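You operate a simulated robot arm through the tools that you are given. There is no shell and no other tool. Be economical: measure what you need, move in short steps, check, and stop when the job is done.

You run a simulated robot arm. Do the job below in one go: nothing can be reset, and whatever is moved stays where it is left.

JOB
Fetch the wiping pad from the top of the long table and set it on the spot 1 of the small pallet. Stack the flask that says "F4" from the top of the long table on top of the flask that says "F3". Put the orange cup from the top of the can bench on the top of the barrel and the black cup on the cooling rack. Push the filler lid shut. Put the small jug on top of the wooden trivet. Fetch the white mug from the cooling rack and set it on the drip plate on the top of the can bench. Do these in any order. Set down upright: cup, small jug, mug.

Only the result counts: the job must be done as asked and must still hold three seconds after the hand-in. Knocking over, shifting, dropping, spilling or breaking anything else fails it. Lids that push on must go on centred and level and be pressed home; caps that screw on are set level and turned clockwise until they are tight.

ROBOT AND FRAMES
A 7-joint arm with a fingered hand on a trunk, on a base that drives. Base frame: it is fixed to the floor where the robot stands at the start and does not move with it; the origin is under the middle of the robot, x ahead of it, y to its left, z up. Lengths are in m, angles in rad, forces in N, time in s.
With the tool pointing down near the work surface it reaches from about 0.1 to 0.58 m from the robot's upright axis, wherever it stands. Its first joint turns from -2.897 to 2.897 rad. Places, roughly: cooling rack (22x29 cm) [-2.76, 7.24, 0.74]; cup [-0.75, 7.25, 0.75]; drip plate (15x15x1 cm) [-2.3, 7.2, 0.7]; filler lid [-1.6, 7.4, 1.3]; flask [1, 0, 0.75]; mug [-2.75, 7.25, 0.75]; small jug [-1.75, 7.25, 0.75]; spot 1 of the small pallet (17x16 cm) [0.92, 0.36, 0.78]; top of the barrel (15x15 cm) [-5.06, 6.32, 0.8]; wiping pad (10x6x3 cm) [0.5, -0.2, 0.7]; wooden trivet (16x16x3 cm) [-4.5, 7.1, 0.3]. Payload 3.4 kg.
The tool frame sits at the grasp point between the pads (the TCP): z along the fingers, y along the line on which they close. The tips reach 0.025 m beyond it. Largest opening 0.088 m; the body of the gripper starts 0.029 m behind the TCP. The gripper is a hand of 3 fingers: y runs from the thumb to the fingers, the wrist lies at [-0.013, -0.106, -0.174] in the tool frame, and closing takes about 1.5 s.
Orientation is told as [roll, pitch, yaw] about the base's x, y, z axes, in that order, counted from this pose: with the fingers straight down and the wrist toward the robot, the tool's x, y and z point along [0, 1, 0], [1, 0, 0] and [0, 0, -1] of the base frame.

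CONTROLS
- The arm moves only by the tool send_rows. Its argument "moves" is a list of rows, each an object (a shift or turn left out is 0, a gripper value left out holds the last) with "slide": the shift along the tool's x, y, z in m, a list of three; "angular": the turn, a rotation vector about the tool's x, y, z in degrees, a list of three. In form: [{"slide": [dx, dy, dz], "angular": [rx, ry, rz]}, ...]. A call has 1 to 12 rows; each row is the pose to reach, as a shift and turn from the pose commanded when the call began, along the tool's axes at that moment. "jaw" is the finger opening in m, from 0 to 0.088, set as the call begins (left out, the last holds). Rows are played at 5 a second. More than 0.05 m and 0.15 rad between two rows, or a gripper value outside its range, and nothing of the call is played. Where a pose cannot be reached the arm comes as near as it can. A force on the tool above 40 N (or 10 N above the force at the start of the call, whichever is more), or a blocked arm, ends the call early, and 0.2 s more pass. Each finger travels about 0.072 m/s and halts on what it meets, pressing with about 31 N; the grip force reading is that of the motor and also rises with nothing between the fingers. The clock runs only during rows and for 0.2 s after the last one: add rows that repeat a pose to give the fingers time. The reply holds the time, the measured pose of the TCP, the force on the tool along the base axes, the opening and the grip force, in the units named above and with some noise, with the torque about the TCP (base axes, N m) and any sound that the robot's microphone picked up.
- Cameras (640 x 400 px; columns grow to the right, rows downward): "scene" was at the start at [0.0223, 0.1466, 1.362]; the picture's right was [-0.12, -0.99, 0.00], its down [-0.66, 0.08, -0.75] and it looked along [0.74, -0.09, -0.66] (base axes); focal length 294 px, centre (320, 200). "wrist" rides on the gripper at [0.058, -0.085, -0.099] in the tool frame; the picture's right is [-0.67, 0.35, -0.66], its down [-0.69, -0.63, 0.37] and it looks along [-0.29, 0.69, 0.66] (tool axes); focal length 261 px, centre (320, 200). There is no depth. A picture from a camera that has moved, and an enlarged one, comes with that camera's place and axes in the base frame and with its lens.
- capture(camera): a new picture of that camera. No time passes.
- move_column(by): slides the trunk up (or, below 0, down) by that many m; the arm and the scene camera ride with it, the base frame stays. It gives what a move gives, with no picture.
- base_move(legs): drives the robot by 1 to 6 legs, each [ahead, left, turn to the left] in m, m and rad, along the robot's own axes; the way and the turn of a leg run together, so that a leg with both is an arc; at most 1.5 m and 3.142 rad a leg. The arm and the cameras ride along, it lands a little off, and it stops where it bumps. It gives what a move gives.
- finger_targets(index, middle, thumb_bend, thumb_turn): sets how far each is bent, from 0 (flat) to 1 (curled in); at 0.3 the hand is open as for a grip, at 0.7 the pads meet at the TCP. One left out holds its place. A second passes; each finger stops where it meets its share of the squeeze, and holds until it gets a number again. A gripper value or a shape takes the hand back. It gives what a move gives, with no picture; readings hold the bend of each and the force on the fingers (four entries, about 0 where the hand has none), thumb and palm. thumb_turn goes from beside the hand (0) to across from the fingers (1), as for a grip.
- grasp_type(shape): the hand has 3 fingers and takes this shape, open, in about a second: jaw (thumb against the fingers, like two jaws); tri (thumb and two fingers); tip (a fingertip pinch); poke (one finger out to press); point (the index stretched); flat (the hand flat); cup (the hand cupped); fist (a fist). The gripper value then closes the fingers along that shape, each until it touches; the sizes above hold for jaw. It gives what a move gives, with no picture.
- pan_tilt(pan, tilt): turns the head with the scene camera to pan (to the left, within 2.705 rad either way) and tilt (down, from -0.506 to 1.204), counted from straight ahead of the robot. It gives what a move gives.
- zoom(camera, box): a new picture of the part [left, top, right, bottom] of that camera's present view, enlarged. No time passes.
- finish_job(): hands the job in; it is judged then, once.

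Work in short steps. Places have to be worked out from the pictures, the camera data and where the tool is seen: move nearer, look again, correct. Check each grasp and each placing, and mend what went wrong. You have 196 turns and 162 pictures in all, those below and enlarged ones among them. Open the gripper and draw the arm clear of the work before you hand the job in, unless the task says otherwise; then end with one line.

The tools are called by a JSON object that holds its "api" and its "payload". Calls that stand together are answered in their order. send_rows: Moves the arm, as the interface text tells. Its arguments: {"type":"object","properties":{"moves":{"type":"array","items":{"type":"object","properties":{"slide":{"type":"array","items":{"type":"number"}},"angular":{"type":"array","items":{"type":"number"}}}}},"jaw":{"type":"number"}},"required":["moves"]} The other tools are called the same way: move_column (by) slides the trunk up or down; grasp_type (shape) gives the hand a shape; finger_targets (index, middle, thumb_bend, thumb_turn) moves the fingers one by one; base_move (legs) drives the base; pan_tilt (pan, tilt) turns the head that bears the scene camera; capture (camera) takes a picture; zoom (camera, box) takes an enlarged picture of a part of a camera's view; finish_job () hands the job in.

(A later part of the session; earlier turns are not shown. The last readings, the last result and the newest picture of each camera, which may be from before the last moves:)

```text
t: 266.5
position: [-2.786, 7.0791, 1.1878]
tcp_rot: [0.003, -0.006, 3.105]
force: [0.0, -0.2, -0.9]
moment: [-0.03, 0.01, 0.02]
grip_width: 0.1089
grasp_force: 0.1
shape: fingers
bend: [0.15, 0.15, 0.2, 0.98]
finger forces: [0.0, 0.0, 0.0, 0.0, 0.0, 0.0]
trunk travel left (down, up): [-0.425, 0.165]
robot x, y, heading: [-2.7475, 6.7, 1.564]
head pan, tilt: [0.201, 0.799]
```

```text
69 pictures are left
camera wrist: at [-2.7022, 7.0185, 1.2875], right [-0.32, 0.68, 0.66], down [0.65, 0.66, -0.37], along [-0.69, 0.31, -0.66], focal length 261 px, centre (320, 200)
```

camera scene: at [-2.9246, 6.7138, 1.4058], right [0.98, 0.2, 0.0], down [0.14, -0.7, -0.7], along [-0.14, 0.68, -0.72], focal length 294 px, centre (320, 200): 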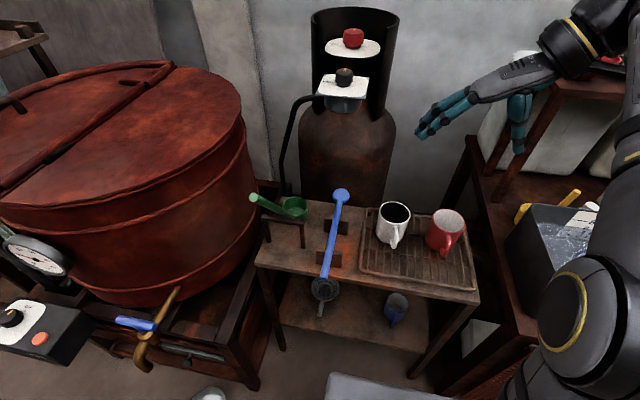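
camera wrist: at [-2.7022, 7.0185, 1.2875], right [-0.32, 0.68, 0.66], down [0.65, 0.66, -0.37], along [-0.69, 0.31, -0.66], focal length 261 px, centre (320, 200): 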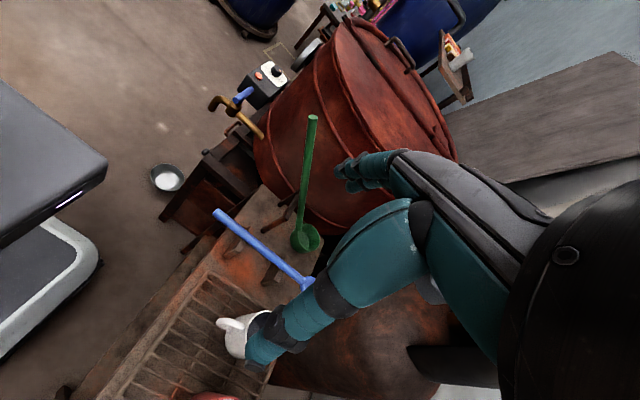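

I zoom on the mugs from here to refine the white mug's position.

{"api": "zoom", "payload": {"camera": "scene", "box": [340, 180, 500, 280]}}

```text
4.00 times, centred on (420, 230) of scene
camera zoom: at [-2.9246, 6.7138, 1.4058], right [0.98, 0.2, 0.0], down [0.14, -0.7, -0.7], along [-0.14, 0.68, -0.72], focal length 1177 px, centre (-80, 80)
```

zoom: 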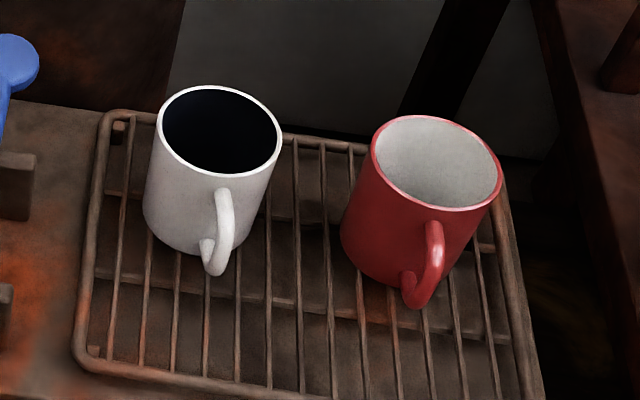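

White mug centre confirmed at (−2.833, 7.254), Ø≈0.081. I move above it at a safe height with the wide-open hand.

{"api": "send_rows", "payload": {"moves": [{"slide": [-0.04, 0.012, 0], "angular": [0, 0, -1.9]}, {"slide": [-0.08, 0.025, 0], "angular": [0, 0, -1.9]}, {"slide": [-0.12, 0.038, 0.02], "angular": [0, 0, -1.9]}, {"slide": [-0.15, 0.047, 0.05], "angular": [0, 0, -1.9]}, {"slide": [-0.1727, 0.0534, 0.09], "angular": [0, 0, -1.9]}, {"slide": [-0.1727, 0.0534, 0.135], "angular": [0, 0, -1.9]}, {"slide": [-0.1727, 0.0534, 0.18], "angular": [0, 0, -1.9]}, {"slide": [-0.1727, 0.0534, 0.22], "angular": [0, 0, -1.9]}, {"slide": [-0.1727, 0.0534, 0.25], "angular": [0, 0, -1.9]}, {"slide": [-0.1727, 0.0534, 0.25], "angular": [0, 0, -1.9]}]}}

{"api": "zoom", "payload": {"camera": "scene", "box": [310, 130, 500, 280]}}

{"api": "capture", "payload": {"camera": "wrist"}}

```text
t: 268.7
position: [-2.84, 7.254, 0.9373]
tcp_rot: [-0.001, -0.007, -3.118]
force: [-0.9, 0.1, 0.0]
moment: [-0.02, 0.0, -0.02]
grip_width: 0.1091
grasp_force: 0.0
shape: fingers
bend: [0.15, 0.15, 0.2, 0.98]
finger forces: [0.1, 0.0, 0.0, 0.0, 0.0, 0.1]
out of reach, approached as far as the arm can: row 2, 3, 4, 5, 6
trunk travel left (down, up): [-0.425, 0.165]
robot x, y, heading: [-2.7482, 6.6966, 1.569]
head pan, tilt: [0.201, 0.799]
```

```text
2.67 times, centred on (405, 205) of scene
camera zoom: at [-2.9247, 6.7139, 1.4057], right [0.98, 0.2, 0.0], down [0.14, -0.7, -0.7], along [-0.14, 0.68, -0.72], focal length 785 px, centre (93, 187)
```

zoom: 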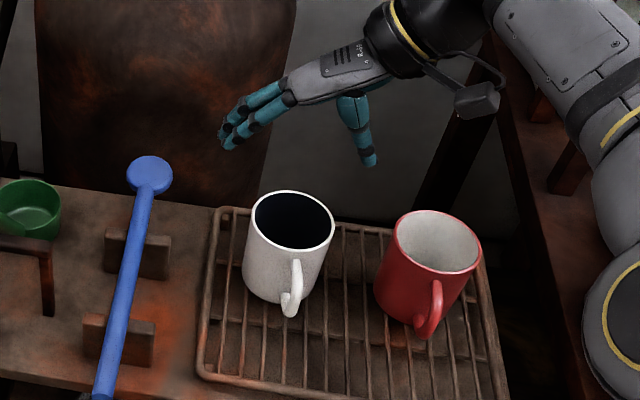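

```text
66 pictures are left
camera wrist: at [-2.7514, 7.1963, 1.0374], right [-0.36, 0.66, 0.66], down [0.61, 0.7, -0.37], along [-0.71, 0.27, -0.66], focal length 261 px, centre (320, 200)
```

wrist: 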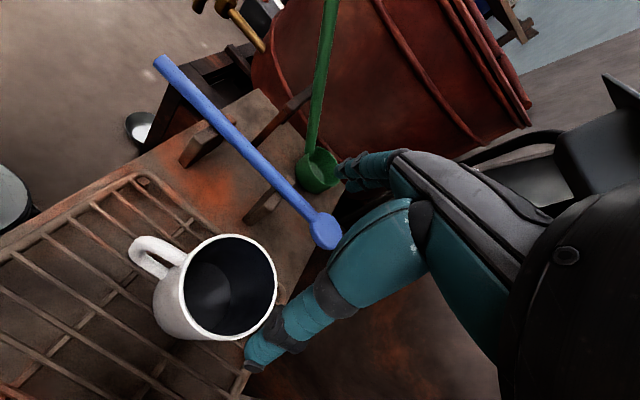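

The mug is empty and both cameras agree on (−2.831, 7.253). I descend around it.

{"api": "send_rows", "payload": {"moves": [{"slide": [0, -0.008, 0.03]}, {"slide": [0, -0.008, 0.06]}, {"slide": [0, -0.008, 0.085]}, {"slide": [0, -0.008, 0.105]}, {"slide": [0, -0.008, 0.125]}, {"slide": [0, -0.008, 0.125]}]}}

{"api": "zoom", "payload": {"camera": "scene", "box": [310, 130, 500, 280]}}

```text
t: 270.1
position: [-2.8328, 7.2516, 0.8149]
tcp_rot: [0.001, -0.006, -3.115]
force: [1.1, -0.4, 3.7]
moment: [-0.01, -0.07, 0.0]
grip_width: 0.1107
grasp_force: 2.1
shape: fingers
bend: [0.15, 0.15, 0.19, 0.97]
finger forces: [0.6, 0.0, 0.0, 0.0, 3.2, 0.1]
trunk travel left (down, up): [-0.425, 0.165]
robot x, y, heading: [-2.7472, 6.6937, 1.563]
head pan, tilt: [0.201, 0.799]
```

```text
2.67 times, centred on (405, 205) of scene
camera zoom: at [-2.9243, 6.7134, 1.4059], right [0.98, 0.2, 0.0], down [0.14, -0.7, -0.7], along [-0.14, 0.68, -0.72], focal length 785 px, centre (93, 187)
```

zoom: 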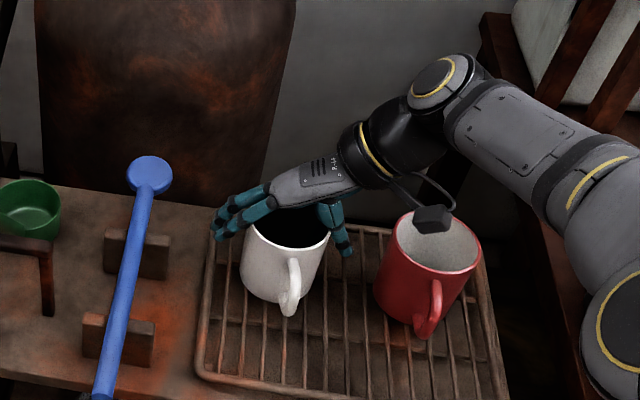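

Fingers straddle the mug. I close them.

{"api": "send_rows", "payload": {"moves": [{"slide": [0, 0, 0]}, {"slide": [0, 0, 0]}, {"slide": [0, 0, 0]}, {"slide": [0, 0, 0]}, {"slide": [0, 0, 0]}, {"slide": [0, 0, 0]}, {"slide": [0, 0, 0]}], "jaw": 0.05}}

{"api": "zoom", "payload": {"camera": "scene", "box": [310, 130, 500, 280]}}

```text
t: 271.7
position: [-2.8332, 7.2521, 0.8157]
tcp_rot: [-0.004, -0.006, -3.115]
force: [-4.4, -1.1, 16.2]
moment: [-0.07, 0.94, 0.04]
grip_width: 0.0609
grasp_force: 30.8
shape: jaw
bend: [0.22, 0.36, 0.57, 0.98]
finger forces: [41.6, 16.2, 0.0, 0.1, 49.8, 0.0]
trunk travel left (down, up): [-0.425, 0.165]
robot x, y, heading: [-2.745, 6.6938, 1.564]
head pan, tilt: [0.201, 0.799]
```

```text
2.67 times, centred on (405, 205) of scene
camera zoom: at [-2.925, 6.712, 1.4058], right [0.98, 0.2, 0.0], down [0.14, -0.7, -0.7], along [-0.14, 0.68, -0.72], focal length 785 px, centre (93, 187)
```

zoom: 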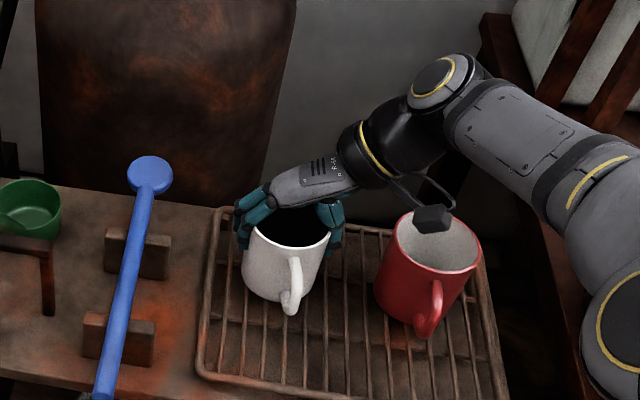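

The mug is gripped. I lift gently and check its attitude.

{"api": "send_rows", "payload": {"moves": [{"slide": [0, 0, -0.01]}, {"slide": [0, 0, -0.03]}, {"slide": [0, 0, -0.06]}, {"slide": [0, 0, -0.1]}, {"slide": [-0.0, 0, -0.14]}, {"slide": [0.03, 0, -0.17]}, {"slide": [0.03, 0, -0.17]}]}}

{"api": "zoom", "payload": {"camera": "scene", "box": [310, 80, 500, 230]}}

{"api": "capture", "payload": {"camera": "wrist"}}

```text
t: 273.3
position: [-2.8291, 7.2231, 0.9823]
tcp_rot: [-0.001, -0.008, -3.116]
force: [0.5, 0.0, -1.1]
moment: [0.01, 0.01, 0.01]
grip_width: 0.0612
grasp_force: 31.1
shape: jaw
bend: [0.23, 0.37, 0.57, 0.98]
finger forces: [33.6, 15.3, 0.0, 0.1, 50.1, 0.1]
trunk travel left (down, up): [-0.425, 0.165]
robot x, y, heading: [-2.7514, 6.6955, 1.57]
head pan, tilt: [0.201, 0.799]
```

```text
2.67 times, centred on (405, 155) of scene
camera zoom: at [-2.9247, 6.7135, 1.4057], right [0.98, 0.2, 0.0], down [0.14, -0.7, -0.7], along [-0.14, 0.68, -0.72], focal length 785 px, centre (93, 320)
```

zoom: 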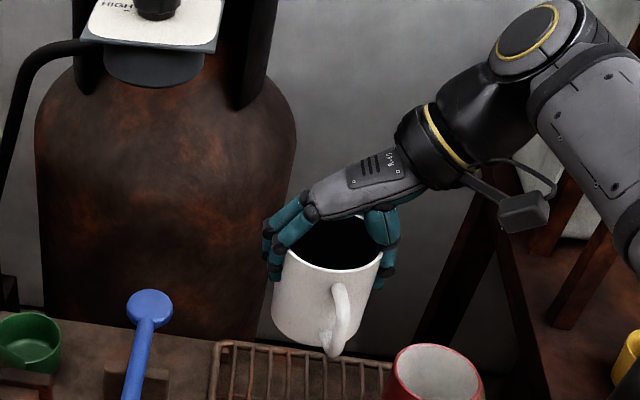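

```text
62 pictures are left
camera wrist: at [-2.7415, 7.1664, 1.0815], right [-0.36, 0.66, 0.66], down [0.61, 0.7, -0.37], along [-0.71, 0.27, -0.66], focal length 261 px, centre (320, 200)
```

wrist: 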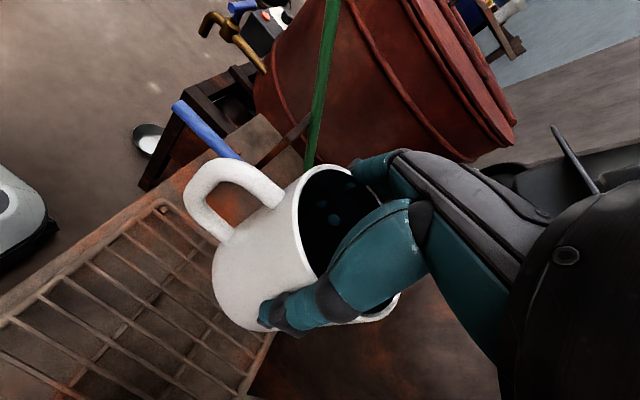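

Mug held level (bottom ≈0.07 below TCP). I back up, rotate the hand to the wrist-toward-robot orientation (avoids the pump beside the basin), and strafe in front of the basin.

{"api": "base_move", "payload": {"legs": [[-0.1, 0, 0]]}}

{"api": "send_rows", "payload": {"moves": [{"slide": [0.01, 0, -0.02], "angular": [0, 0, 8.2]}, {"slide": [0.02, 0, -0.04], "angular": [0, 0, 16.4]}, {"slide": [0.03, 0, -0.06], "angular": [0, 0, 24.6]}, {"slide": [0.04, 0, -0.08], "angular": [0, 0, 32.8]}, {"slide": [0.05, 0, -0.08], "angular": [0, 0, 41]}, {"slide": [0.06, 0, -0.08], "angular": [0, 0, 49.2]}, {"slide": [0.07, 0, -0.08], "angular": [0, 0, 57.4]}, {"slide": [0.08, 0, -0.08], "angular": [0, 0, 65.6]}, {"slide": [0.08, 0, -0.08], "angular": [0, 0, 73.8]}, {"slide": [0.08, 0, -0.08], "angular": [0, 0, 82]}, {"slide": [0.08, 0, -0.08], "angular": [0, 0, 88.5]}, {"slide": [0.08, 0, -0.08], "angular": [0, 0, 88.5]}]}}

{"api": "base_move", "payload": {"legs": [[0, -0.46, 0]]}}

{"api": "pan_tilt", "payload": {"pan": -0.1, "tilt": 0.85}}

{"api": "capture", "payload": {"camera": "scene"}}

```text
t: 274.4
position: [-2.831, 7.1236, 0.982]
tcp_rot: [0.001, -0.007, -3.115]
force: [-0.6, -0.5, -1.2]
moment: [0.01, 0.01, 0.01]
grip_width: 0.0608
grasp_force: 31.1
shape: jaw
bend: [0.23, 0.37, 0.57, 0.98]
finger forces: [33.5, 15.4, 0.1, 0.1, 50.1, 0.0]
trunk travel left (down, up): [-0.425, 0.165]
robot x, y, heading: [-2.7501, 6.5913, 1.566]
head pan, tilt: [0.201, 0.799]
```

```text
t: 277.0
position: [-2.8282, 7.0434, 1.0626]
tcp_rot: [0.007, -0.001, 1.621]
force: [-0.2, 0.5, -1.9]
moment: [-0.02, 0.0, 0.0]
grip_width: 0.0608
grasp_force: 31.4
shape: jaw
bend: [0.23, 0.37, 0.57, 0.98]
finger forces: [32.1, 15.5, 0.0, 0.1, 47.7, 0.1]
trunk travel left (down, up): [-0.425, 0.165]
robot x, y, heading: [-2.7503, 6.592, 1.568]
head pan, tilt: [0.201, 0.799]
```

```text
t: 279.8
position: [-2.378, 7.043, 1.0609]
tcp_rot: [0.007, 0.001, 1.63]
force: [-0.3, -0.4, -1.0]
moment: [0.01, 0.0, -0.02]
grip_width: 0.0608
grasp_force: 30.9
shape: jaw
bend: [0.23, 0.37, 0.57, 0.98]
finger forces: [32.1, 15.4, 0.0, 0.0, 47.6, 0.0]
trunk travel left (down, up): [-0.425, 0.165]
robot x, y, heading: [-2.2977, 6.5992, 1.577]
head pan, tilt: [0.201, 0.799]
```

```text
t: 280.6
position: [-2.378, 7.0435, 1.0613]
tcp_rot: [0.006, 0.001, 1.628]
force: [0.0, -0.4, -1.5]
moment: [0.02, 0.03, -0.01]
grip_width: 0.0608
grasp_force: 31.1
shape: jaw
bend: [0.23, 0.37, 0.57, 0.98]
finger forces: [32.0, 15.4, 0.0, 0.0, 47.6, 0.0]
trunk travel left (down, up): [-0.425, 0.165]
robot x, y, heading: [-2.2969, 6.5954, 1.576]
head pan, tilt: [-0.099, 0.85]
```

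```text
61 pictures are left
camera scene: at [-2.4489, 6.6125, 1.4017], right [1.0, -0.1, 0.0], down [-0.07, -0.75, -0.66], along [0.06, 0.66, -0.75], focal length 294 px, centre (320, 200)
```

scene: 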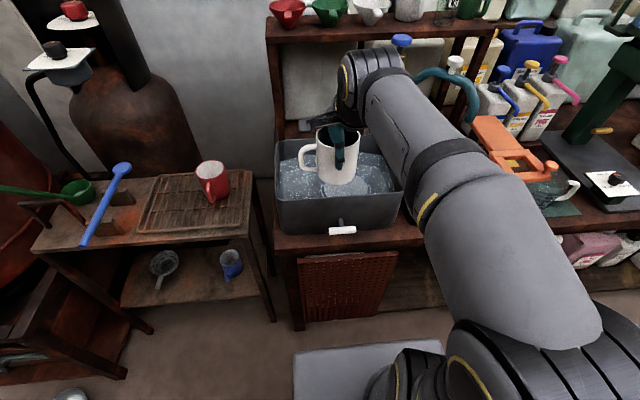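

{"api": "zoom", "payload": {"camera": "scene", "box": [260, 110, 420, 250]}}

```text
2.86 times, centred on (340, 180) of scene
camera zoom: at [-2.4489, 6.6125, 1.4017], right [1.0, -0.1, 0.0], down [-0.07, -0.75, -0.66], along [0.06, 0.66, -0.75], focal length 841 px, centre (263, 257)
```

zoom: 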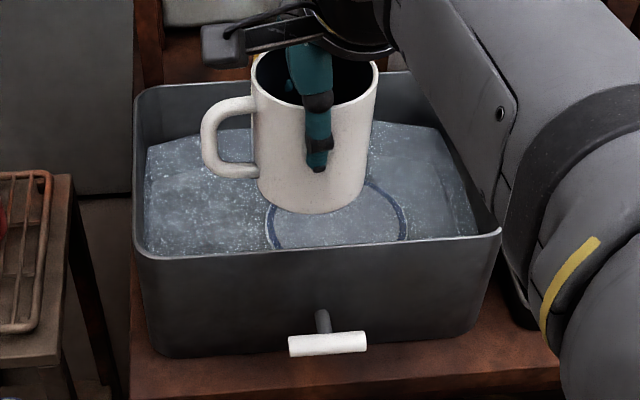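

Rim z≈0.89, disc ≈(−2.315, 7.21), back wall inner at y≈7.285. To give the fingers room I'll use a diagonal hand yaw. I move the base forward a bit and bring the mug over the disc while turning −47°.

{"api": "base_move", "payload": {"legs": [[0.08, 0, 0]]}}

{"api": "send_rows", "payload": {"moves": [{"slide": [-0.012, 0.013, 0], "angular": [0, 0, -8]}, {"slide": [-0.024, 0.026, 0], "angular": [0, 0, -16]}, {"slide": [-0.036, 0.039, 0], "angular": [0, 0, -24]}, {"slide": [-0.048, 0.052, 0], "angular": [0, 0, -32]}, {"slide": [-0.06, 0.064, 0], "angular": [0, 0, -40]}, {"slide": [-0.068, 0.073, 0], "angular": [0, 0, -47]}, {"slide": [-0.068, 0.073, 0], "angular": [0, 0, -47]}]}}

{"api": "zoom", "payload": {"camera": "scene", "box": [240, 90, 440, 250]}}

{"api": "capture", "payload": {"camera": "wrist"}}

```text
t: 281.6
position: [-2.378, 7.1245, 1.0624]
tcp_rot: [0.009, 0.002, 1.63]
force: [-0.8, 0.7, -2.3]
moment: [0.02, 0.01, 0.02]
grip_width: 0.0611
grasp_force: 31.2
shape: jaw
bend: [0.23, 0.37, 0.57, 0.98]
finger forces: [32.1, 15.5, 0.0, 0.0, 47.8, 0.0]
trunk travel left (down, up): [-0.425, 0.165]
robot x, y, heading: [-2.2991, 6.676, 1.573]
head pan, tilt: [-0.099, 0.85]
```

```text
t: 283.2
position: [-2.3133, 7.2004, 1.061]
tcp_rot: [0.006, -0.004, 2.449]
force: [0.7, 0.4, -1.9]
moment: [0.01, 0.03, 0.02]
grip_width: 0.0613
grasp_force: 30.2
shape: jaw
bend: [0.24, 0.37, 0.57, 0.98]
finger forces: [31.2, 15.5, 0.1, 0.0, 46.1, 0.0]
trunk travel left (down, up): [-0.425, 0.165]
robot x, y, heading: [-2.2967, 6.6738, 1.575]
head pan, tilt: [-0.099, 0.85]
```

```text
2.50 times, centred on (340, 170) of scene
camera zoom: at [-2.4491, 6.6933, 1.4017], right [1.0, -0.1, 0.0], down [-0.07, -0.75, -0.66], along [0.06, 0.66, -0.75], focal length 736 px, centre (270, 275)
```

zoom: 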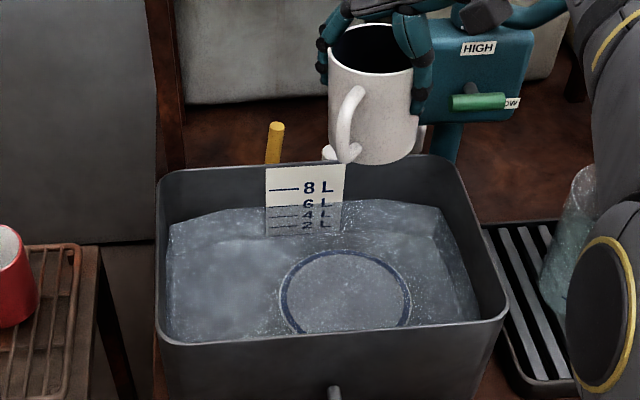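

```text
58 pictures are left
camera wrist: at [-2.2839, 7.1017, 1.1614], right [0.16, 0.74, 0.65], down [0.92, 0.13, -0.37], along [-0.36, 0.66, -0.66], focal length 261 px, centre (320, 200)
```

wrist: 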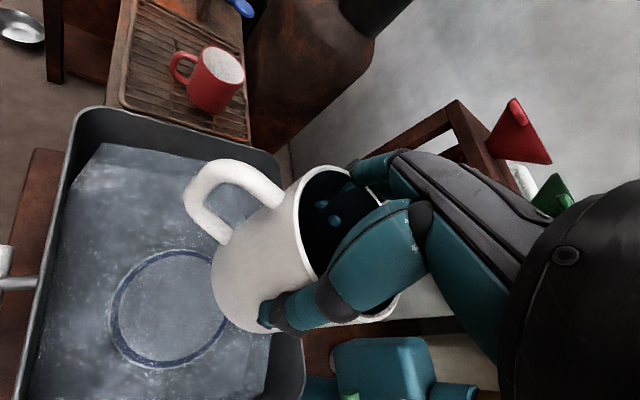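

Mug is centred over the disc within ~1 cm. I lower it into the basin, slowing near contact.

{"api": "send_rows", "payload": {"moves": [{"slide": [0, 0, 0.04]}, {"slide": [0, 0, 0.08]}, {"slide": [0, 0, 0.12]}, {"slide": [0, 0, 0.15]}, {"slide": [0, 0, 0.17]}, {"slide": [0, 0, 0.185]}, {"slide": [0, 0, 0.195]}, {"slide": [0, 0, 0.205]}, {"slide": [0, 0, 0.205]}]}}

{"api": "zoom", "payload": {"camera": "scene", "box": [240, 90, 440, 250]}}

```text
t: 285.2
position: [-2.3154, 7.2008, 0.8563]
tcp_rot: [0.005, -0.006, 2.45]
force: [0.3, 0.0, -1.4]
moment: [0.0, 0.06, 0.03]
grip_width: 0.061
grasp_force: 31.2
shape: jaw
bend: [0.24, 0.37, 0.57, 0.98]
finger forces: [30.1, 15.3, 0.0, 0.0, 45.0, 0.0]
trunk travel left (down, up): [-0.425, 0.165]
robot x, y, heading: [-2.3002, 6.6781, 1.574]
head pan, tilt: [-0.099, 0.85]
```

```text
2.50 times, centred on (340, 170) of scene
camera zoom: at [-2.4491, 6.6932, 1.4017], right [1.0, -0.1, 0.0], down [-0.07, -0.75, -0.66], along [0.06, 0.66, -0.75], focal length 736 px, centre (270, 275)
```

zoom: 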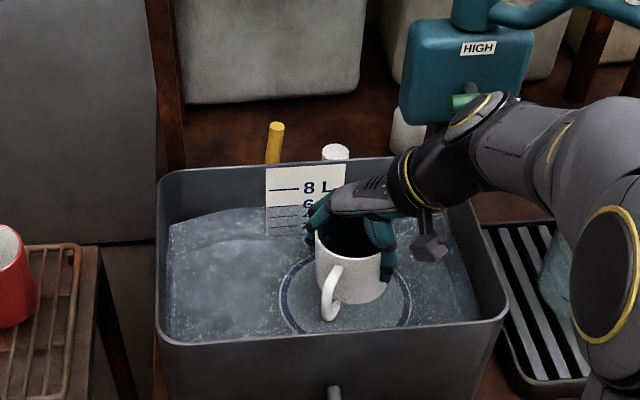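

Well centred. I continue down in small steps to contact.

{"api": "send_rows", "payload": {"moves": [{"slide": [0, 0, 0.006]}, {"slide": [0, 0, 0.012]}, {"slide": [0, 0, 0.017]}, {"slide": [0, 0, 0.022]}, {"slide": [0, 0, 0.027]}, {"slide": [0, 0, 0.032]}, {"slide": [0, 0, 0.037]}, {"slide": [0, 0, 0.042]}, {"slide": [0, 0, 0.046]}]}}

```text
t: 287.2
position: [-2.3168, 7.1995, 0.8101]
tcp_rot: [0.005, -0.007, 2.45]
force: [-0.2, -0.5, -1.7]
moment: [-0.01, -0.03, 0.01]
grip_width: 0.061
grasp_force: 30.7
shape: jaw
bend: [0.24, 0.37, 0.57, 0.98]
finger forces: [30.0, 15.3, 0.0, 0.0, 44.8, 0.0]
trunk travel left (down, up): [-0.425, 0.165]
robot x, y, heading: [-2.2955, 6.6738, 1.57]
head pan, tilt: [-0.099, 0.85]
```

{"api": "send_rows", "payload": {"moves": [{"slide": [0, 0, 0.003]}, {"slide": [0, 0, 0.006]}, {"slide": [0, 0, 0.009]}, {"slide": [0, 0, 0.012]}, {"slide": [0, 0, 0.015]}]}}

{"api": "zoom", "payload": {"camera": "scene", "box": [260, 130, 420, 250]}}

```text
t: 288.2
position: [-2.3172, 7.2022, 0.8065]
tcp_rot: [-0.005, -0.015, 2.449]
force: [0.9, -2.3, 23.5]
moment: [0.4, 0.48, 0.02]
grip_width: 0.0607
grasp_force: 31.1
shape: jaw
bend: [0.24, 0.37, 0.57, 0.98]
finger forces: [34.6, 16.2, 0.0, 0.0, 49.3, 0.0]
trunk travel left (down, up): [-0.425, 0.165]
robot x, y, heading: [-2.2981, 6.676, 1.578]
head pan, tilt: [-0.099, 0.85]
stopped in row 4: the force on the tool passed its limit at 44 N (the readings are from after the stop); the commanded pose is now the measured one
```

```text
3.33 times, centred on (340, 190) of scene
camera zoom: at [-2.4489, 6.6902, 1.4019], right [1.0, -0.1, 0.0], down [-0.07, -0.75, -0.66], along [0.06, 0.66, -0.75], focal length 981 px, centre (253, 233)
```

zoom: 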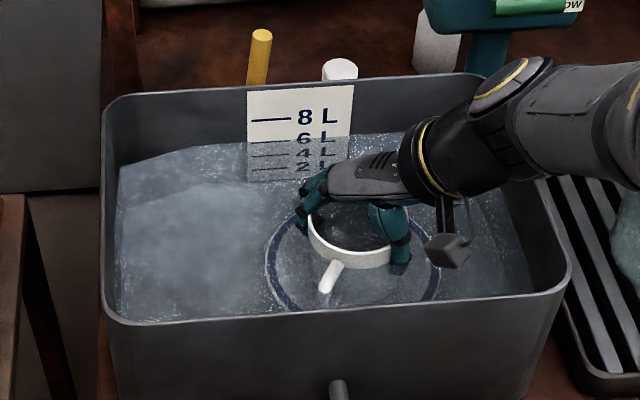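

The mug is seated on the plate. I ease off and open the hand.

{"api": "send_rows", "payload": {"moves": [{"slide": [0, 0, -0.002]}, {"slide": [0, 0, -0.003]}, {"slide": [0, 0, -0.003]}]}}

{"api": "finger_targets", "payload": {"index": 0.18, "middle": 0.18, "thumb_bend": 0.2}}

{"api": "send_rows", "payload": {"moves": [{"slide": [0, 0, -0.015]}, {"slide": [0, 0, -0.04]}, {"slide": [0, 0, -0.08]}, {"slide": [0, 0, -0.12]}, {"slide": [0, 0, -0.16]}, {"slide": [0, 0, -0.2]}, {"slide": [0, 0, -0.2]}]}}

{"api": "zoom", "payload": {"camera": "scene", "box": [240, 90, 440, 250]}}

```text
t: 289.0
position: [-2.317, 7.2009, 0.8076]
tcp_rot: [-0.001, -0.01, 2.448]
force: [-1.8, 1.4, 14.9]
moment: [0.5, 0.48, 0.01]
grip_width: 0.0608
grasp_force: 30.6
shape: jaw
bend: [0.24, 0.37, 0.57, 0.98]
finger forces: [34.0, 17.2, 0.0, 0.1, 45.8, 0.0]
trunk travel left (down, up): [-0.425, 0.165]
robot x, y, heading: [-2.2958, 6.6748, 1.572]
head pan, tilt: [-0.099, 0.85]
```

```text
t: 290.0
position: [-2.3179, 7.2026, 0.8058]
tcp_rot: [0.0, -0.008, 2.45]
force: [-0.7, -0.6, 1.1]
moment: [0.01, 0.04, -0.02]
grip_width: 0.106
grasp_force: 0.8
shape: fingers
bend: [0.18, 0.18, 0.2, 1.0]
finger forces: [1.0, 0.1, 0.0, 0.0, 0.3, 0.0]
trunk travel left (down, up): [-0.425, 0.165]
robot x, y, heading: [-2.2981, 6.6771, 1.574]
head pan, tilt: [-0.099, 0.85]
```

```text
t: 291.6
position: [-2.3156, 7.2014, 1.0076]
tcp_rot: [-0.001, -0.01, 2.45]
force: [0.2, 1.0, -0.1]
moment: [-0.03, -0.01, -0.03]
grip_width: 0.1056
grasp_force: 0.0
shape: fingers
bend: [0.18, 0.18, 0.2, 1.0]
finger forces: [0.1, 0.0, 0.0, 0.0, 0.1, 0.0]
trunk travel left (down, up): [-0.425, 0.165]
robot x, y, heading: [-2.2986, 6.6743, 1.573]
head pan, tilt: [-0.099, 0.85]
```

```text
2.50 times, centred on (340, 170) of scene
camera zoom: at [-2.4491, 6.6929, 1.4017], right [1.0, -0.1, 0.0], down [-0.07, -0.75, -0.66], along [0.06, 0.66, -0.75], focal length 736 px, centre (270, 275)
```

zoom: 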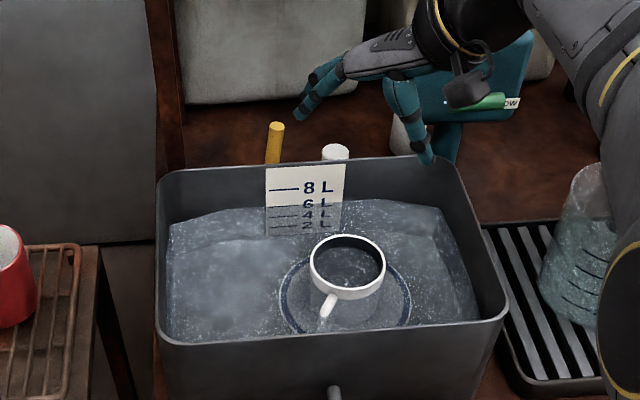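

Mug stands upright on the plate. I retract and raise the hand (turning to the −90° orientation for the cups), then strafe right to the cups.

{"api": "send_rows", "payload": {"moves": [{"slide": [0.02, -0.016, -0.02], "angular": [0, 0, -8]}, {"slide": [0.04, -0.032, -0.04], "angular": [0, 0, -16]}, {"slide": [0.06, -0.05, -0.06], "angular": [0, 0, -24]}, {"slide": [0.08, -0.066, -0.08], "angular": [0, 0, -32]}, {"slide": [0.1, -0.082, -0.08], "angular": [0, 0, -40]}, {"slide": [0.1155, -0.0957, -0.08], "angular": [0, 0, -40]}, {"slide": [0.1155, -0.0957, -0.08], "angular": [0, 0, -40]}], "jaw": 0.088}}

{"api": "base_move", "payload": {"legs": [[-0.05, 0, 0], [0, -1.5, 0], [0, -0.17, 0]]}}

{"api": "pan_tilt", "payload": {"pan": 0.1, "tilt": 0.9}}

{"api": "capture", "payload": {"camera": "scene"}}

```text
t: 293.2
position: [-2.3158, 7.0511, 1.0849]
tcp_rot: [-0.008, -0.009, -3.135]
force: [-0.1, 0.7, -1.0]
moment: [0.0, -0.01, 0.02]
grip_width: 0.0879
grasp_force: 0.1
shape: jaw
bend: [0.3, 0.3, 0.3, 0.98]
finger forces: [0.0, 0.0, 0.0, 0.0, 0.0, 0.1]
trunk travel left (down, up): [-0.425, 0.165]
robot x, y, heading: [-2.3018, 6.6792, 1.575]
head pan, tilt: [-0.099, 0.85]
```

```text
t: 302.1
position: [-0.6698, 7.0118, 1.0853]
tcp_rot: [-0.005, -0.008, -3.131]
force: [0.4, 0.2, 1.0]
moment: [0.06, 0.02, -0.01]
grip_width: 0.088
grasp_force: 0.1
shape: jaw
bend: [0.3, 0.3, 0.3, 0.98]
finger forces: [0.0, 0.0, 0.0, 0.1, 0.0, 0.0]
trunk travel left (down, up): [-0.425, 0.165]
robot x, y, heading: [-0.6509, 6.6355, 1.578]
head pan, tilt: [-0.099, 0.85]
```

```text
t: 302.8
position: [-0.6698, 7.0114, 1.0841]
tcp_rot: [-0.006, -0.007, -3.131]
force: [-0.4, 0.0, -0.2]
moment: [0.05, 0.02, 0.01]
grip_width: 0.0881
grasp_force: 0.1
shape: jaw
bend: [0.3, 0.3, 0.3, 0.98]
finger forces: [0.0, 0.0, 0.0, 0.0, 0.0, 0.0]
trunk travel left (down, up): [-0.425, 0.165]
robot x, y, heading: [-0.6507, 6.6374, 1.581]
head pan, tilt: [0.099, 0.901]
```

```text
54 pictures are left
camera scene: at [-0.8168, 6.649, 1.3979], right [0.99, 0.11, 0.0], down [0.08, -0.78, -0.62], along [-0.07, 0.62, -0.78], focal length 294 px, centre (320, 200)
```

scene: 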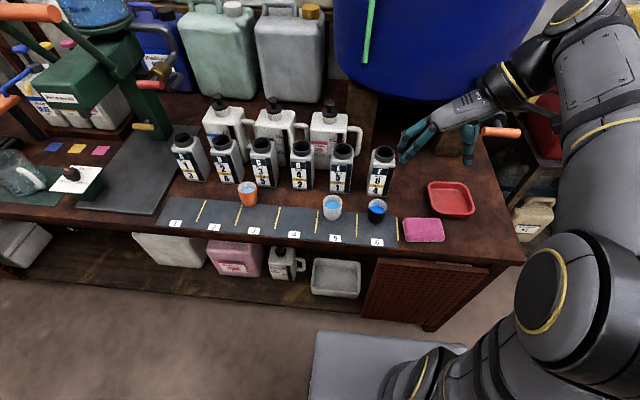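

{"api": "zoom", "payload": {"camera": "scene", "box": [310, 160, 430, 235]}}

```text
5.33 times, centred on (370, 198) of scene
camera zoom: at [-0.8168, 6.649, 1.3979], right [0.99, 0.11, 0.0], down [0.08, -0.78, -0.62], along [-0.07, 0.62, -0.78], focal length 1569 px, centre (53, 213)
```

zoom: 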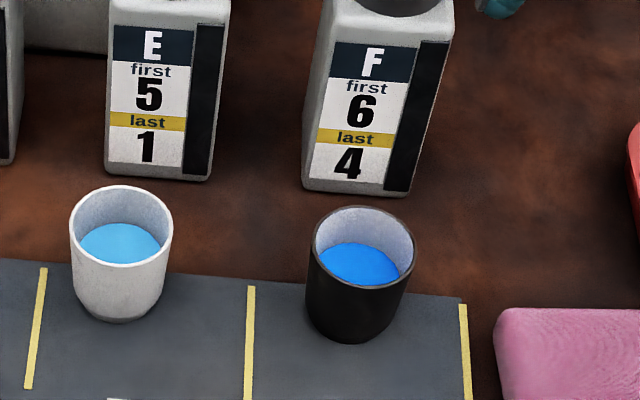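

Black cup confirmed at (−0.715, 7.126), rim z≈0.786, Ø≈0.052. I move above it and then descend.

{"api": "send_rows", "payload": {"moves": [{"slide": [-0.035, 0.012, 0.02]}, {"slide": [-0.07, 0.025, 0.04]}, {"slide": [-0.1, 0.038, 0.06]}, {"slide": [-0.115, 0.044, 0.1]}, {"slide": [-0.115, 0.044, 0.14]}, {"slide": [-0.115, 0.044, 0.18]}, {"slide": [-0.115, 0.044, 0.22]}, {"slide": [-0.115, 0.044, 0.22]}]}}

{"api": "zoom", "payload": {"camera": "scene", "box": [300, 120, 460, 235]}}

{"api": "capture", "payload": {"camera": "wrist"}}

```text
t: 304.6
position: [-0.717, 7.1271, 0.865]
tcp_rot: [-0.005, -0.007, -3.132]
force: [0.0, 0.5, 0.1]
moment: [-0.02, 0.05, -0.01]
grip_width: 0.0881
grasp_force: 0.1
shape: jaw
bend: [0.3, 0.3, 0.3, 0.98]
finger forces: [0.0, 0.0, 0.0, 0.0, 0.1, 0.0]
trunk travel left (down, up): [-0.425, 0.165]
robot x, y, heading: [-0.6512, 6.6356, 1.582]
head pan, tilt: [0.099, 0.901]
```

```text
3.48 times, centred on (380, 178) of scene
camera zoom: at [-0.8168, 6.6491, 1.3978], right [0.99, 0.11, 0.0], down [0.08, -0.78, -0.62], along [-0.07, 0.62, -0.78], focal length 1024 px, centre (111, 278)
```

zoom: 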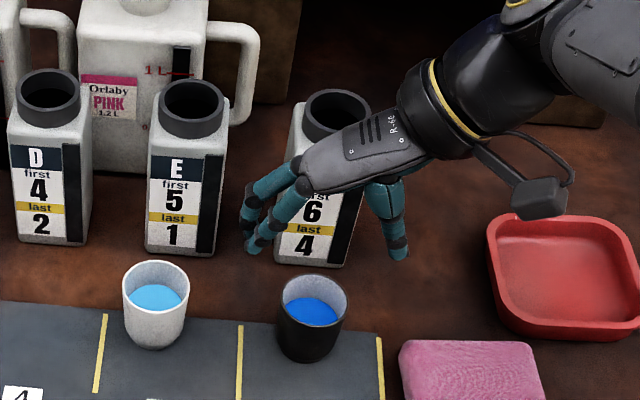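

```text
51 pictures are left
camera wrist: at [-0.629, 7.0694, 0.9642], right [-0.35, 0.66, 0.66], down [0.62, 0.69, -0.37], along [-0.7, 0.28, -0.65], focal length 261 px, centre (320, 200)
```

wrist: 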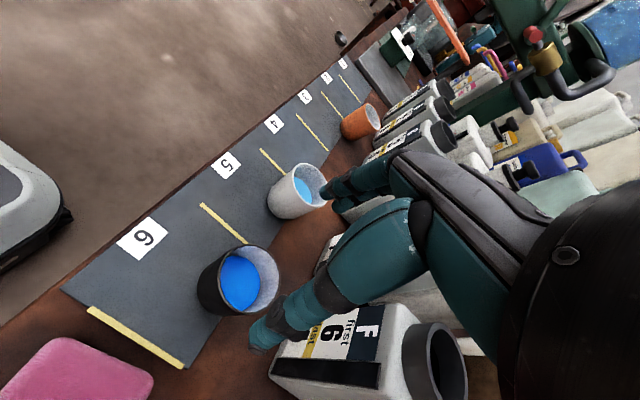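

Alignment is good. I descend around the black cup.

{"api": "send_rows", "payload": {"moves": [{"slide": [0, -0.004, 0.03]}, {"slide": [0, -0.004, 0.06]}, {"slide": [0, -0.004, 0.08]}, {"slide": [0, -0.004, 0.097]}, {"slide": [0, -0.004, 0.097]}]}}

{"api": "zoom", "payload": {"camera": "scene", "box": [300, 140, 460, 240]}}

```text
t: 305.8
position: [-0.7143, 7.1281, 0.7692]
tcp_rot: [-0.006, -0.007, -3.132]
force: [0.6, 0.6, 0.1]
moment: [-0.02, -0.02, 0.02]
grip_width: 0.0879
grasp_force: 0.1
shape: jaw
bend: [0.3, 0.3, 0.3, 0.98]
finger forces: [0.0, 0.0, 0.0, 0.0, 0.0, 0.0]
trunk travel left (down, up): [-0.425, 0.165]
robot x, y, heading: [-0.6513, 6.633, 1.577]
head pan, tilt: [0.099, 0.901]
```

```text
4.00 times, centred on (380, 190) of scene
camera zoom: at [-0.8168, 6.6491, 1.3978], right [0.99, 0.11, 0.0], down [0.08, -0.78, -0.62], along [-0.07, 0.62, -0.78], focal length 1177 px, centre (80, 240)
```

zoom: 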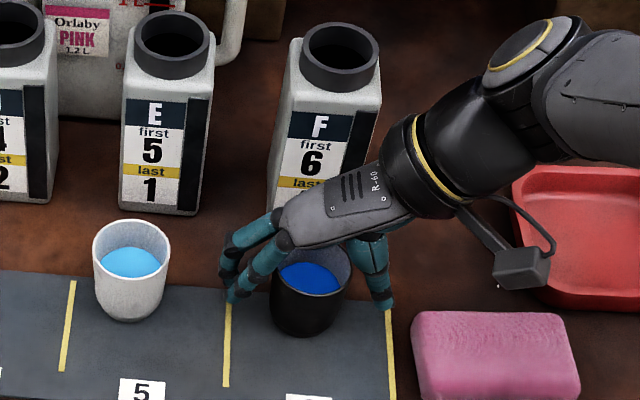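

{"api": "send_rows", "payload": {"moves": [{"slide": [0, 0, 0]}, {"slide": [0, 0, 0]}, {"slide": [0, 0, 0]}, {"slide": [0, 0, 0]}, {"slide": [0, 0, 0]}, {"slide": [0, 0, 0]}, {"slide": [0, 0, 0]}], "jaw": 0.02}}

{"api": "zoom", "payload": {"camera": "scene", "box": [300, 140, 460, 240]}}

```text
t: 307.4
position: [-0.7125, 7.1274, 0.7704]
tcp_rot: [-0.006, -0.008, -3.13]
force: [-0.7, 0.3, 0.3]
moment: [0.02, 0.0, 0.0]
grip_width: 0.0368
grasp_force: 30.8
shape: jaw
bend: [0.74, 0.48, 0.72, 1.0]
finger forces: [17.8, 10.2, 0.0, 0.0, 26.8, 0.0]
trunk travel left (down, up): [-0.425, 0.165]
robot x, y, heading: [-0.6499, 6.6382, 1.58]
head pan, tilt: [0.099, 0.901]
```

```text
4.00 times, centred on (380, 190) of scene
camera zoom: at [-0.8169, 6.6491, 1.3978], right [0.99, 0.11, 0.0], down [0.08, -0.78, -0.62], along [-0.07, 0.62, -0.78], focal length 1177 px, centre (80, 240)
```

zoom: 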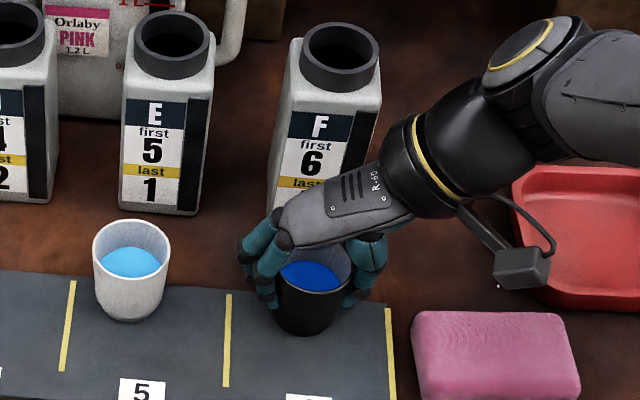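

Gripped. I lift slowly and check level.

{"api": "send_rows", "payload": {"moves": [{"slide": [0, 0, -0.006]}, {"slide": [0, 0, -0.018]}, {"slide": [0, 0, -0.036]}, {"slide": [0, 0, -0.06]}, {"slide": [0, 0, -0.085]}, {"slide": [0, 0, -0.11]}, {"slide": [0, 0, -0.135]}, {"slide": [0, 0, -0.16]}, {"slide": [0, 0, -0.18]}, {"slide": [0, 0, -0.19]}, {"slide": [0, 0, -0.19]}]}}

{"api": "zoom", "payload": {"camera": "scene", "box": [300, 80, 460, 240]}}

{"api": "capture", "payload": {"camera": "wrist"}}

```text
t: 309.8
position: [-0.7129, 7.1274, 0.9593]
tcp_rot: [-0.004, -0.006, -3.132]
force: [0.1, -0.2, 0.0]
moment: [-0.05, 0.0, 0.01]
grip_width: 0.0362
grasp_force: 31.1
shape: jaw
bend: [0.74, 0.48, 0.72, 1.0]
finger forces: [17.6, 10.3, 0.0, 0.0, 26.7, 0.1]
trunk travel left (down, up): [-0.425, 0.165]
robot x, y, heading: [-0.6509, 6.6414, 1.583]
head pan, tilt: [0.099, 0.901]
```

```text
2.50 times, centred on (380, 160) of scene
camera zoom: at [-0.8169, 6.649, 1.3978], right [0.99, 0.11, 0.0], down [0.08, -0.78, -0.62], along [-0.07, 0.62, -0.78], focal length 736 px, centre (170, 300)
```

zoom: 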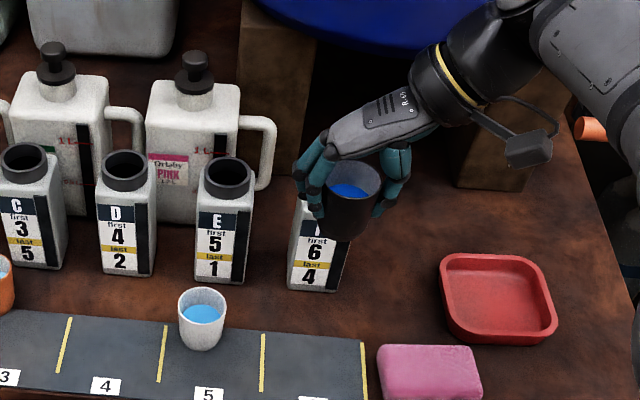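

```text
47 pictures are left
camera wrist: at [-0.6249, 7.0696, 1.0579], right [-0.35, 0.66, 0.66], down [0.62, 0.69, -0.37], along [-0.7, 0.28, -0.65], focal length 261 px, centre (320, 200)
```

wrist: 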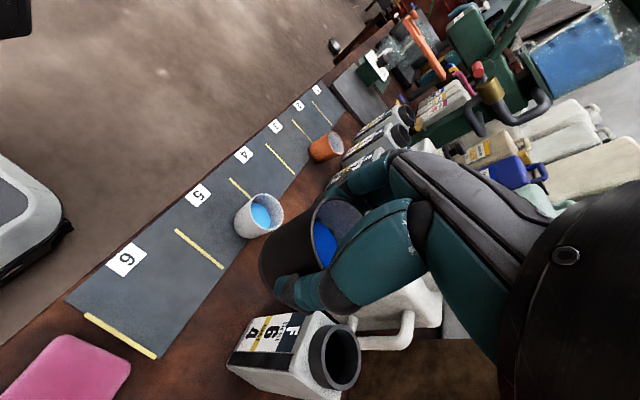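

Held level with liquid intact. I draw the cup in over the aisle and strafe left to the rack.

{"api": "send_rows", "payload": {"moves": [{"slide": [0.015, 0, -0.01]}, {"slide": [0.035, 0, -0.025]}, {"slide": [0.06, 0, -0.04]}, {"slide": [0.085, 0, -0.055]}, {"slide": [0.1, 0, -0.07]}, {"slide": [0.11, 0, -0.08]}, {"slide": [0.11, 0, -0.08]}]}}

{"api": "base_move", "payload": {"legs": [[0, 1.1, 0], [0, 1.02, -0.01]]}}

{"api": "pan_tilt", "payload": {"pan": 0.1, "tilt": 0.85}}

{"api": "capture", "payload": {"camera": "scene"}}

```text
t: 311.4
position: [-0.7105, 7.0171, 1.0352]
tcp_rot: [-0.007, -0.007, -3.131]
force: [-1.2, 0.2, -0.8]
moment: [-0.01, -0.03, 0.01]
grip_width: 0.0366
grasp_force: 31.0
shape: jaw
bend: [0.74, 0.48, 0.72, 1.0]
finger forces: [17.5, 10.4, 0.0, 0.0, 26.9, 0.1]
trunk travel left (down, up): [-0.425, 0.165]
robot x, y, heading: [-0.6508, 6.6356, 1.58]
head pan, tilt: [0.099, 0.901]
```

```text
t: 321.9
position: [-2.8193, 6.9848, 1.0368]
tcp_rot: [-0.007, -0.007, -3.116]
force: [0.4, -0.3, -0.4]
moment: [0.03, 0.02, 0.02]
grip_width: 0.0362
grasp_force: 31.2
shape: jaw
bend: [0.74, 0.48, 0.72, 1.0]
finger forces: [17.5, 10.5, 0.0, 0.0, 26.8, 0.0]
trunk travel left (down, up): [-0.425, 0.165]
robot x, y, heading: [-2.754, 6.6045, 1.592]
head pan, tilt: [0.099, 0.901]
```

```text
t: 322.5
position: [-2.8194, 6.9841, 1.0373]
tcp_rot: [-0.007, -0.007, -3.117]
force: [0.5, 0.5, -0.4]
moment: [0.03, -0.01, 0.02]
grip_width: 0.0361
grasp_force: 31.2
shape: jaw
bend: [0.74, 0.48, 0.72, 1.0]
finger forces: [17.7, 10.4, 0.0, 0.0, 26.8, 0.0]
trunk travel left (down, up): [-0.425, 0.165]
robot x, y, heading: [-2.7504, 6.6045, 1.594]
head pan, tilt: [0.099, 0.85]
```

```text
46 pictures are left
camera scene: at [-2.9212, 6.6178, 1.4017], right [0.99, 0.12, 0.0], down [0.09, -0.75, -0.66], along [-0.08, 0.65, -0.75], focal length 294 px, centre (320, 200)
```

scene: 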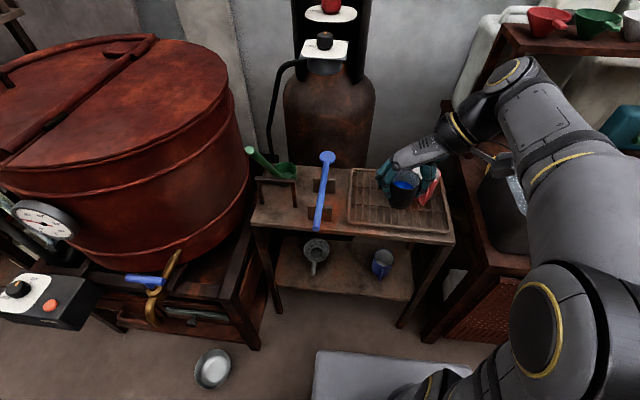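

I step forward slightly and move the cup over the free left part of the rack, then lower to just above it.

{"api": "base_move", "payload": {"legs": [[0.07, 0, 0]]}}

{"api": "send_rows", "payload": {"moves": [{"slide": [-0.015, 0.002, 0.01]}, {"slide": [-0.04, 0.005, 0.025]}, {"slide": [-0.07, 0.009, 0.045]}, {"slide": [-0.1, 0.013, 0.07]}, {"slide": [-0.13, 0.017, 0.095]}, {"slide": [-0.155, 0.02, 0.12]}, {"slide": [-0.1665, 0.021, 0.145]}, {"slide": [-0.1665, 0.021, 0.17]}, {"slide": [-0.1665, 0.021, 0.19]}, {"slide": [-0.1665, 0.021, 0.205]}, {"slide": [-0.1665, 0.021, 0.205]}]}}

{"api": "zoom", "payload": {"camera": "scene", "box": [320, 140, 480, 260]}}

```text
t: 323.5
position: [-2.8213, 7.0534, 1.0365]
tcp_rot: [-0.006, -0.007, -3.117]
force: [-1.0, -0.5, -0.8]
moment: [0.0, -0.01, 0.01]
grip_width: 0.0366
grasp_force: 31.1
shape: jaw
bend: [0.74, 0.48, 0.72, 1.0]
finger forces: [17.7, 10.5, 0.0, 0.0, 26.8, 0.0]
trunk travel left (down, up): [-0.425, 0.165]
robot x, y, heading: [-2.7526, 6.6751, 1.59]
head pan, tilt: [0.099, 0.85]
```

```text
t: 325.9
position: [-2.849, 7.2206, 0.8329]
tcp_rot: [-0.005, -0.007, -3.118]
force: [-0.2, 0.0, 0.2]
moment: [0.02, 0.0, 0.01]
grip_width: 0.0362
grasp_force: 30.7
shape: jaw
bend: [0.74, 0.48, 0.72, 1.0]
finger forces: [17.6, 10.6, 0.0, 0.0, 26.6, 0.0]
trunk travel left (down, up): [-0.425, 0.165]
robot x, y, heading: [-2.757, 6.6767, 1.596]
head pan, tilt: [0.099, 0.85]
```

```text
3.33 times, centred on (400, 200) of scene
camera zoom: at [-2.9227, 6.6876, 1.4017], right [0.99, 0.12, 0.0], down [0.09, -0.75, -0.66], along [-0.08, 0.66, -0.75], focal length 981 px, centre (53, 200)
```

zoom: 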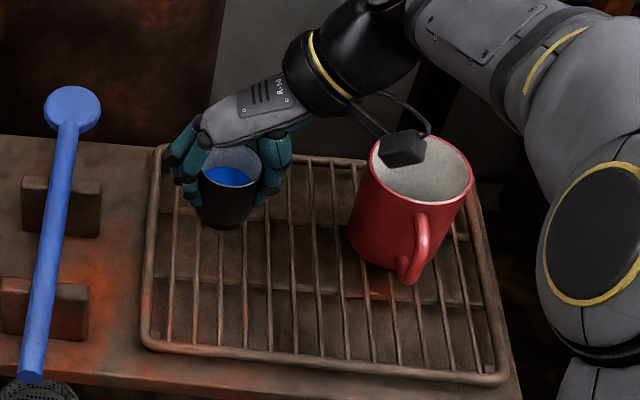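

Position over the rack is good. I lower slowly to contact.

{"api": "send_rows", "payload": {"moves": [{"slide": [0, 0, 0.015]}, {"slide": [0, 0, 0.028]}, {"slide": [0, 0, 0.036]}, {"slide": [0, 0, 0.041]}, {"slide": [0, 0, 0.045]}, {"slide": [0, 0, 0.048]}, {"slide": [0, 0, 0.051]}, {"slide": [0, 0, 0.054]}]}}

```text
t: 327.7
position: [-2.8495, 7.2191, 0.7824]
tcp_rot: [-0.013, -0.008, -3.117]
force: [0.3, -0.4, 36.3]
moment: [0.05, 0.02, -0.01]
grip_width: 0.0377
grasp_force: 31.5
shape: jaw
bend: [0.75, 0.47, 0.73, 1.0]
finger forces: [18.9, 12.4, 0.1, 0.0, 29.7, 0.0]
trunk travel left (down, up): [-0.425, 0.165]
robot x, y, heading: [-2.7564, 6.6738, 1.593]
head pan, tilt: [0.099, 0.85]
```

Contact (36 N). I ease off and then open gently.

{"api": "send_rows", "payload": {"moves": [{"slide": [0, 0, -0.002]}, {"slide": [0, 0, -0.004]}, {"slide": [0, 0, -0.004]}]}}

{"api": "send_rows", "payload": {"moves": [{"slide": [0, 0, 0]}, {"slide": [0, 0, 0]}, {"slide": [0, 0, 0]}, {"slide": [0, 0, 0]}, {"slide": [0, 0, 0]}, {"slide": [0, 0, 0]}], "jaw": 0.088}}

{"api": "zoom", "payload": {"camera": "scene", "box": [320, 140, 480, 260]}}

```text
t: 328.5
position: [-2.8492, 7.2199, 0.7835]
tcp_rot: [-0.009, -0.009, -3.118]
force: [-0.2, 0.1, 20.5]
moment: [0.01, 0.01, -0.04]
grip_width: 0.038
grasp_force: 30.6
shape: jaw
bend: [0.75, 0.47, 0.73, 1.0]
finger forces: [18.9, 12.1, 0.0, 0.1, 29.6, 0.0]
trunk travel left (down, up): [-0.425, 0.165]
robot x, y, heading: [-2.7557, 6.6743, 1.593]
head pan, tilt: [0.099, 0.85]
```

```text
t: 329.9
position: [-2.8498, 7.2199, 0.7834]
tcp_rot: [-0.005, -0.007, -3.116]
force: [-1.2, 0.9, -0.7]
moment: [0.0, 0.01, -0.04]
grip_width: 0.0873
grasp_force: 0.2
shape: jaw
bend: [0.3, 0.3, 0.3, 0.98]
finger forces: [0.0, 0.0, 0.0, 0.0, 0.1, 0.0]
trunk travel left (down, up): [-0.425, 0.165]
robot x, y, heading: [-2.7549, 6.6759, 1.592]
head pan, tilt: [0.099, 0.85]
```

```text
3.33 times, centred on (400, 200) of scene
camera zoom: at [-2.9227, 6.6875, 1.4017], right [0.99, 0.12, 0.0], down [0.09, -0.75, -0.66], along [-0.08, 0.66, -0.75], focal length 981 px, centre (53, 200)
```

zoom: 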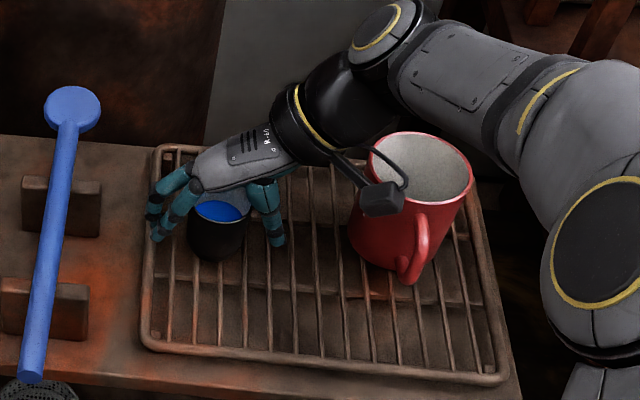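

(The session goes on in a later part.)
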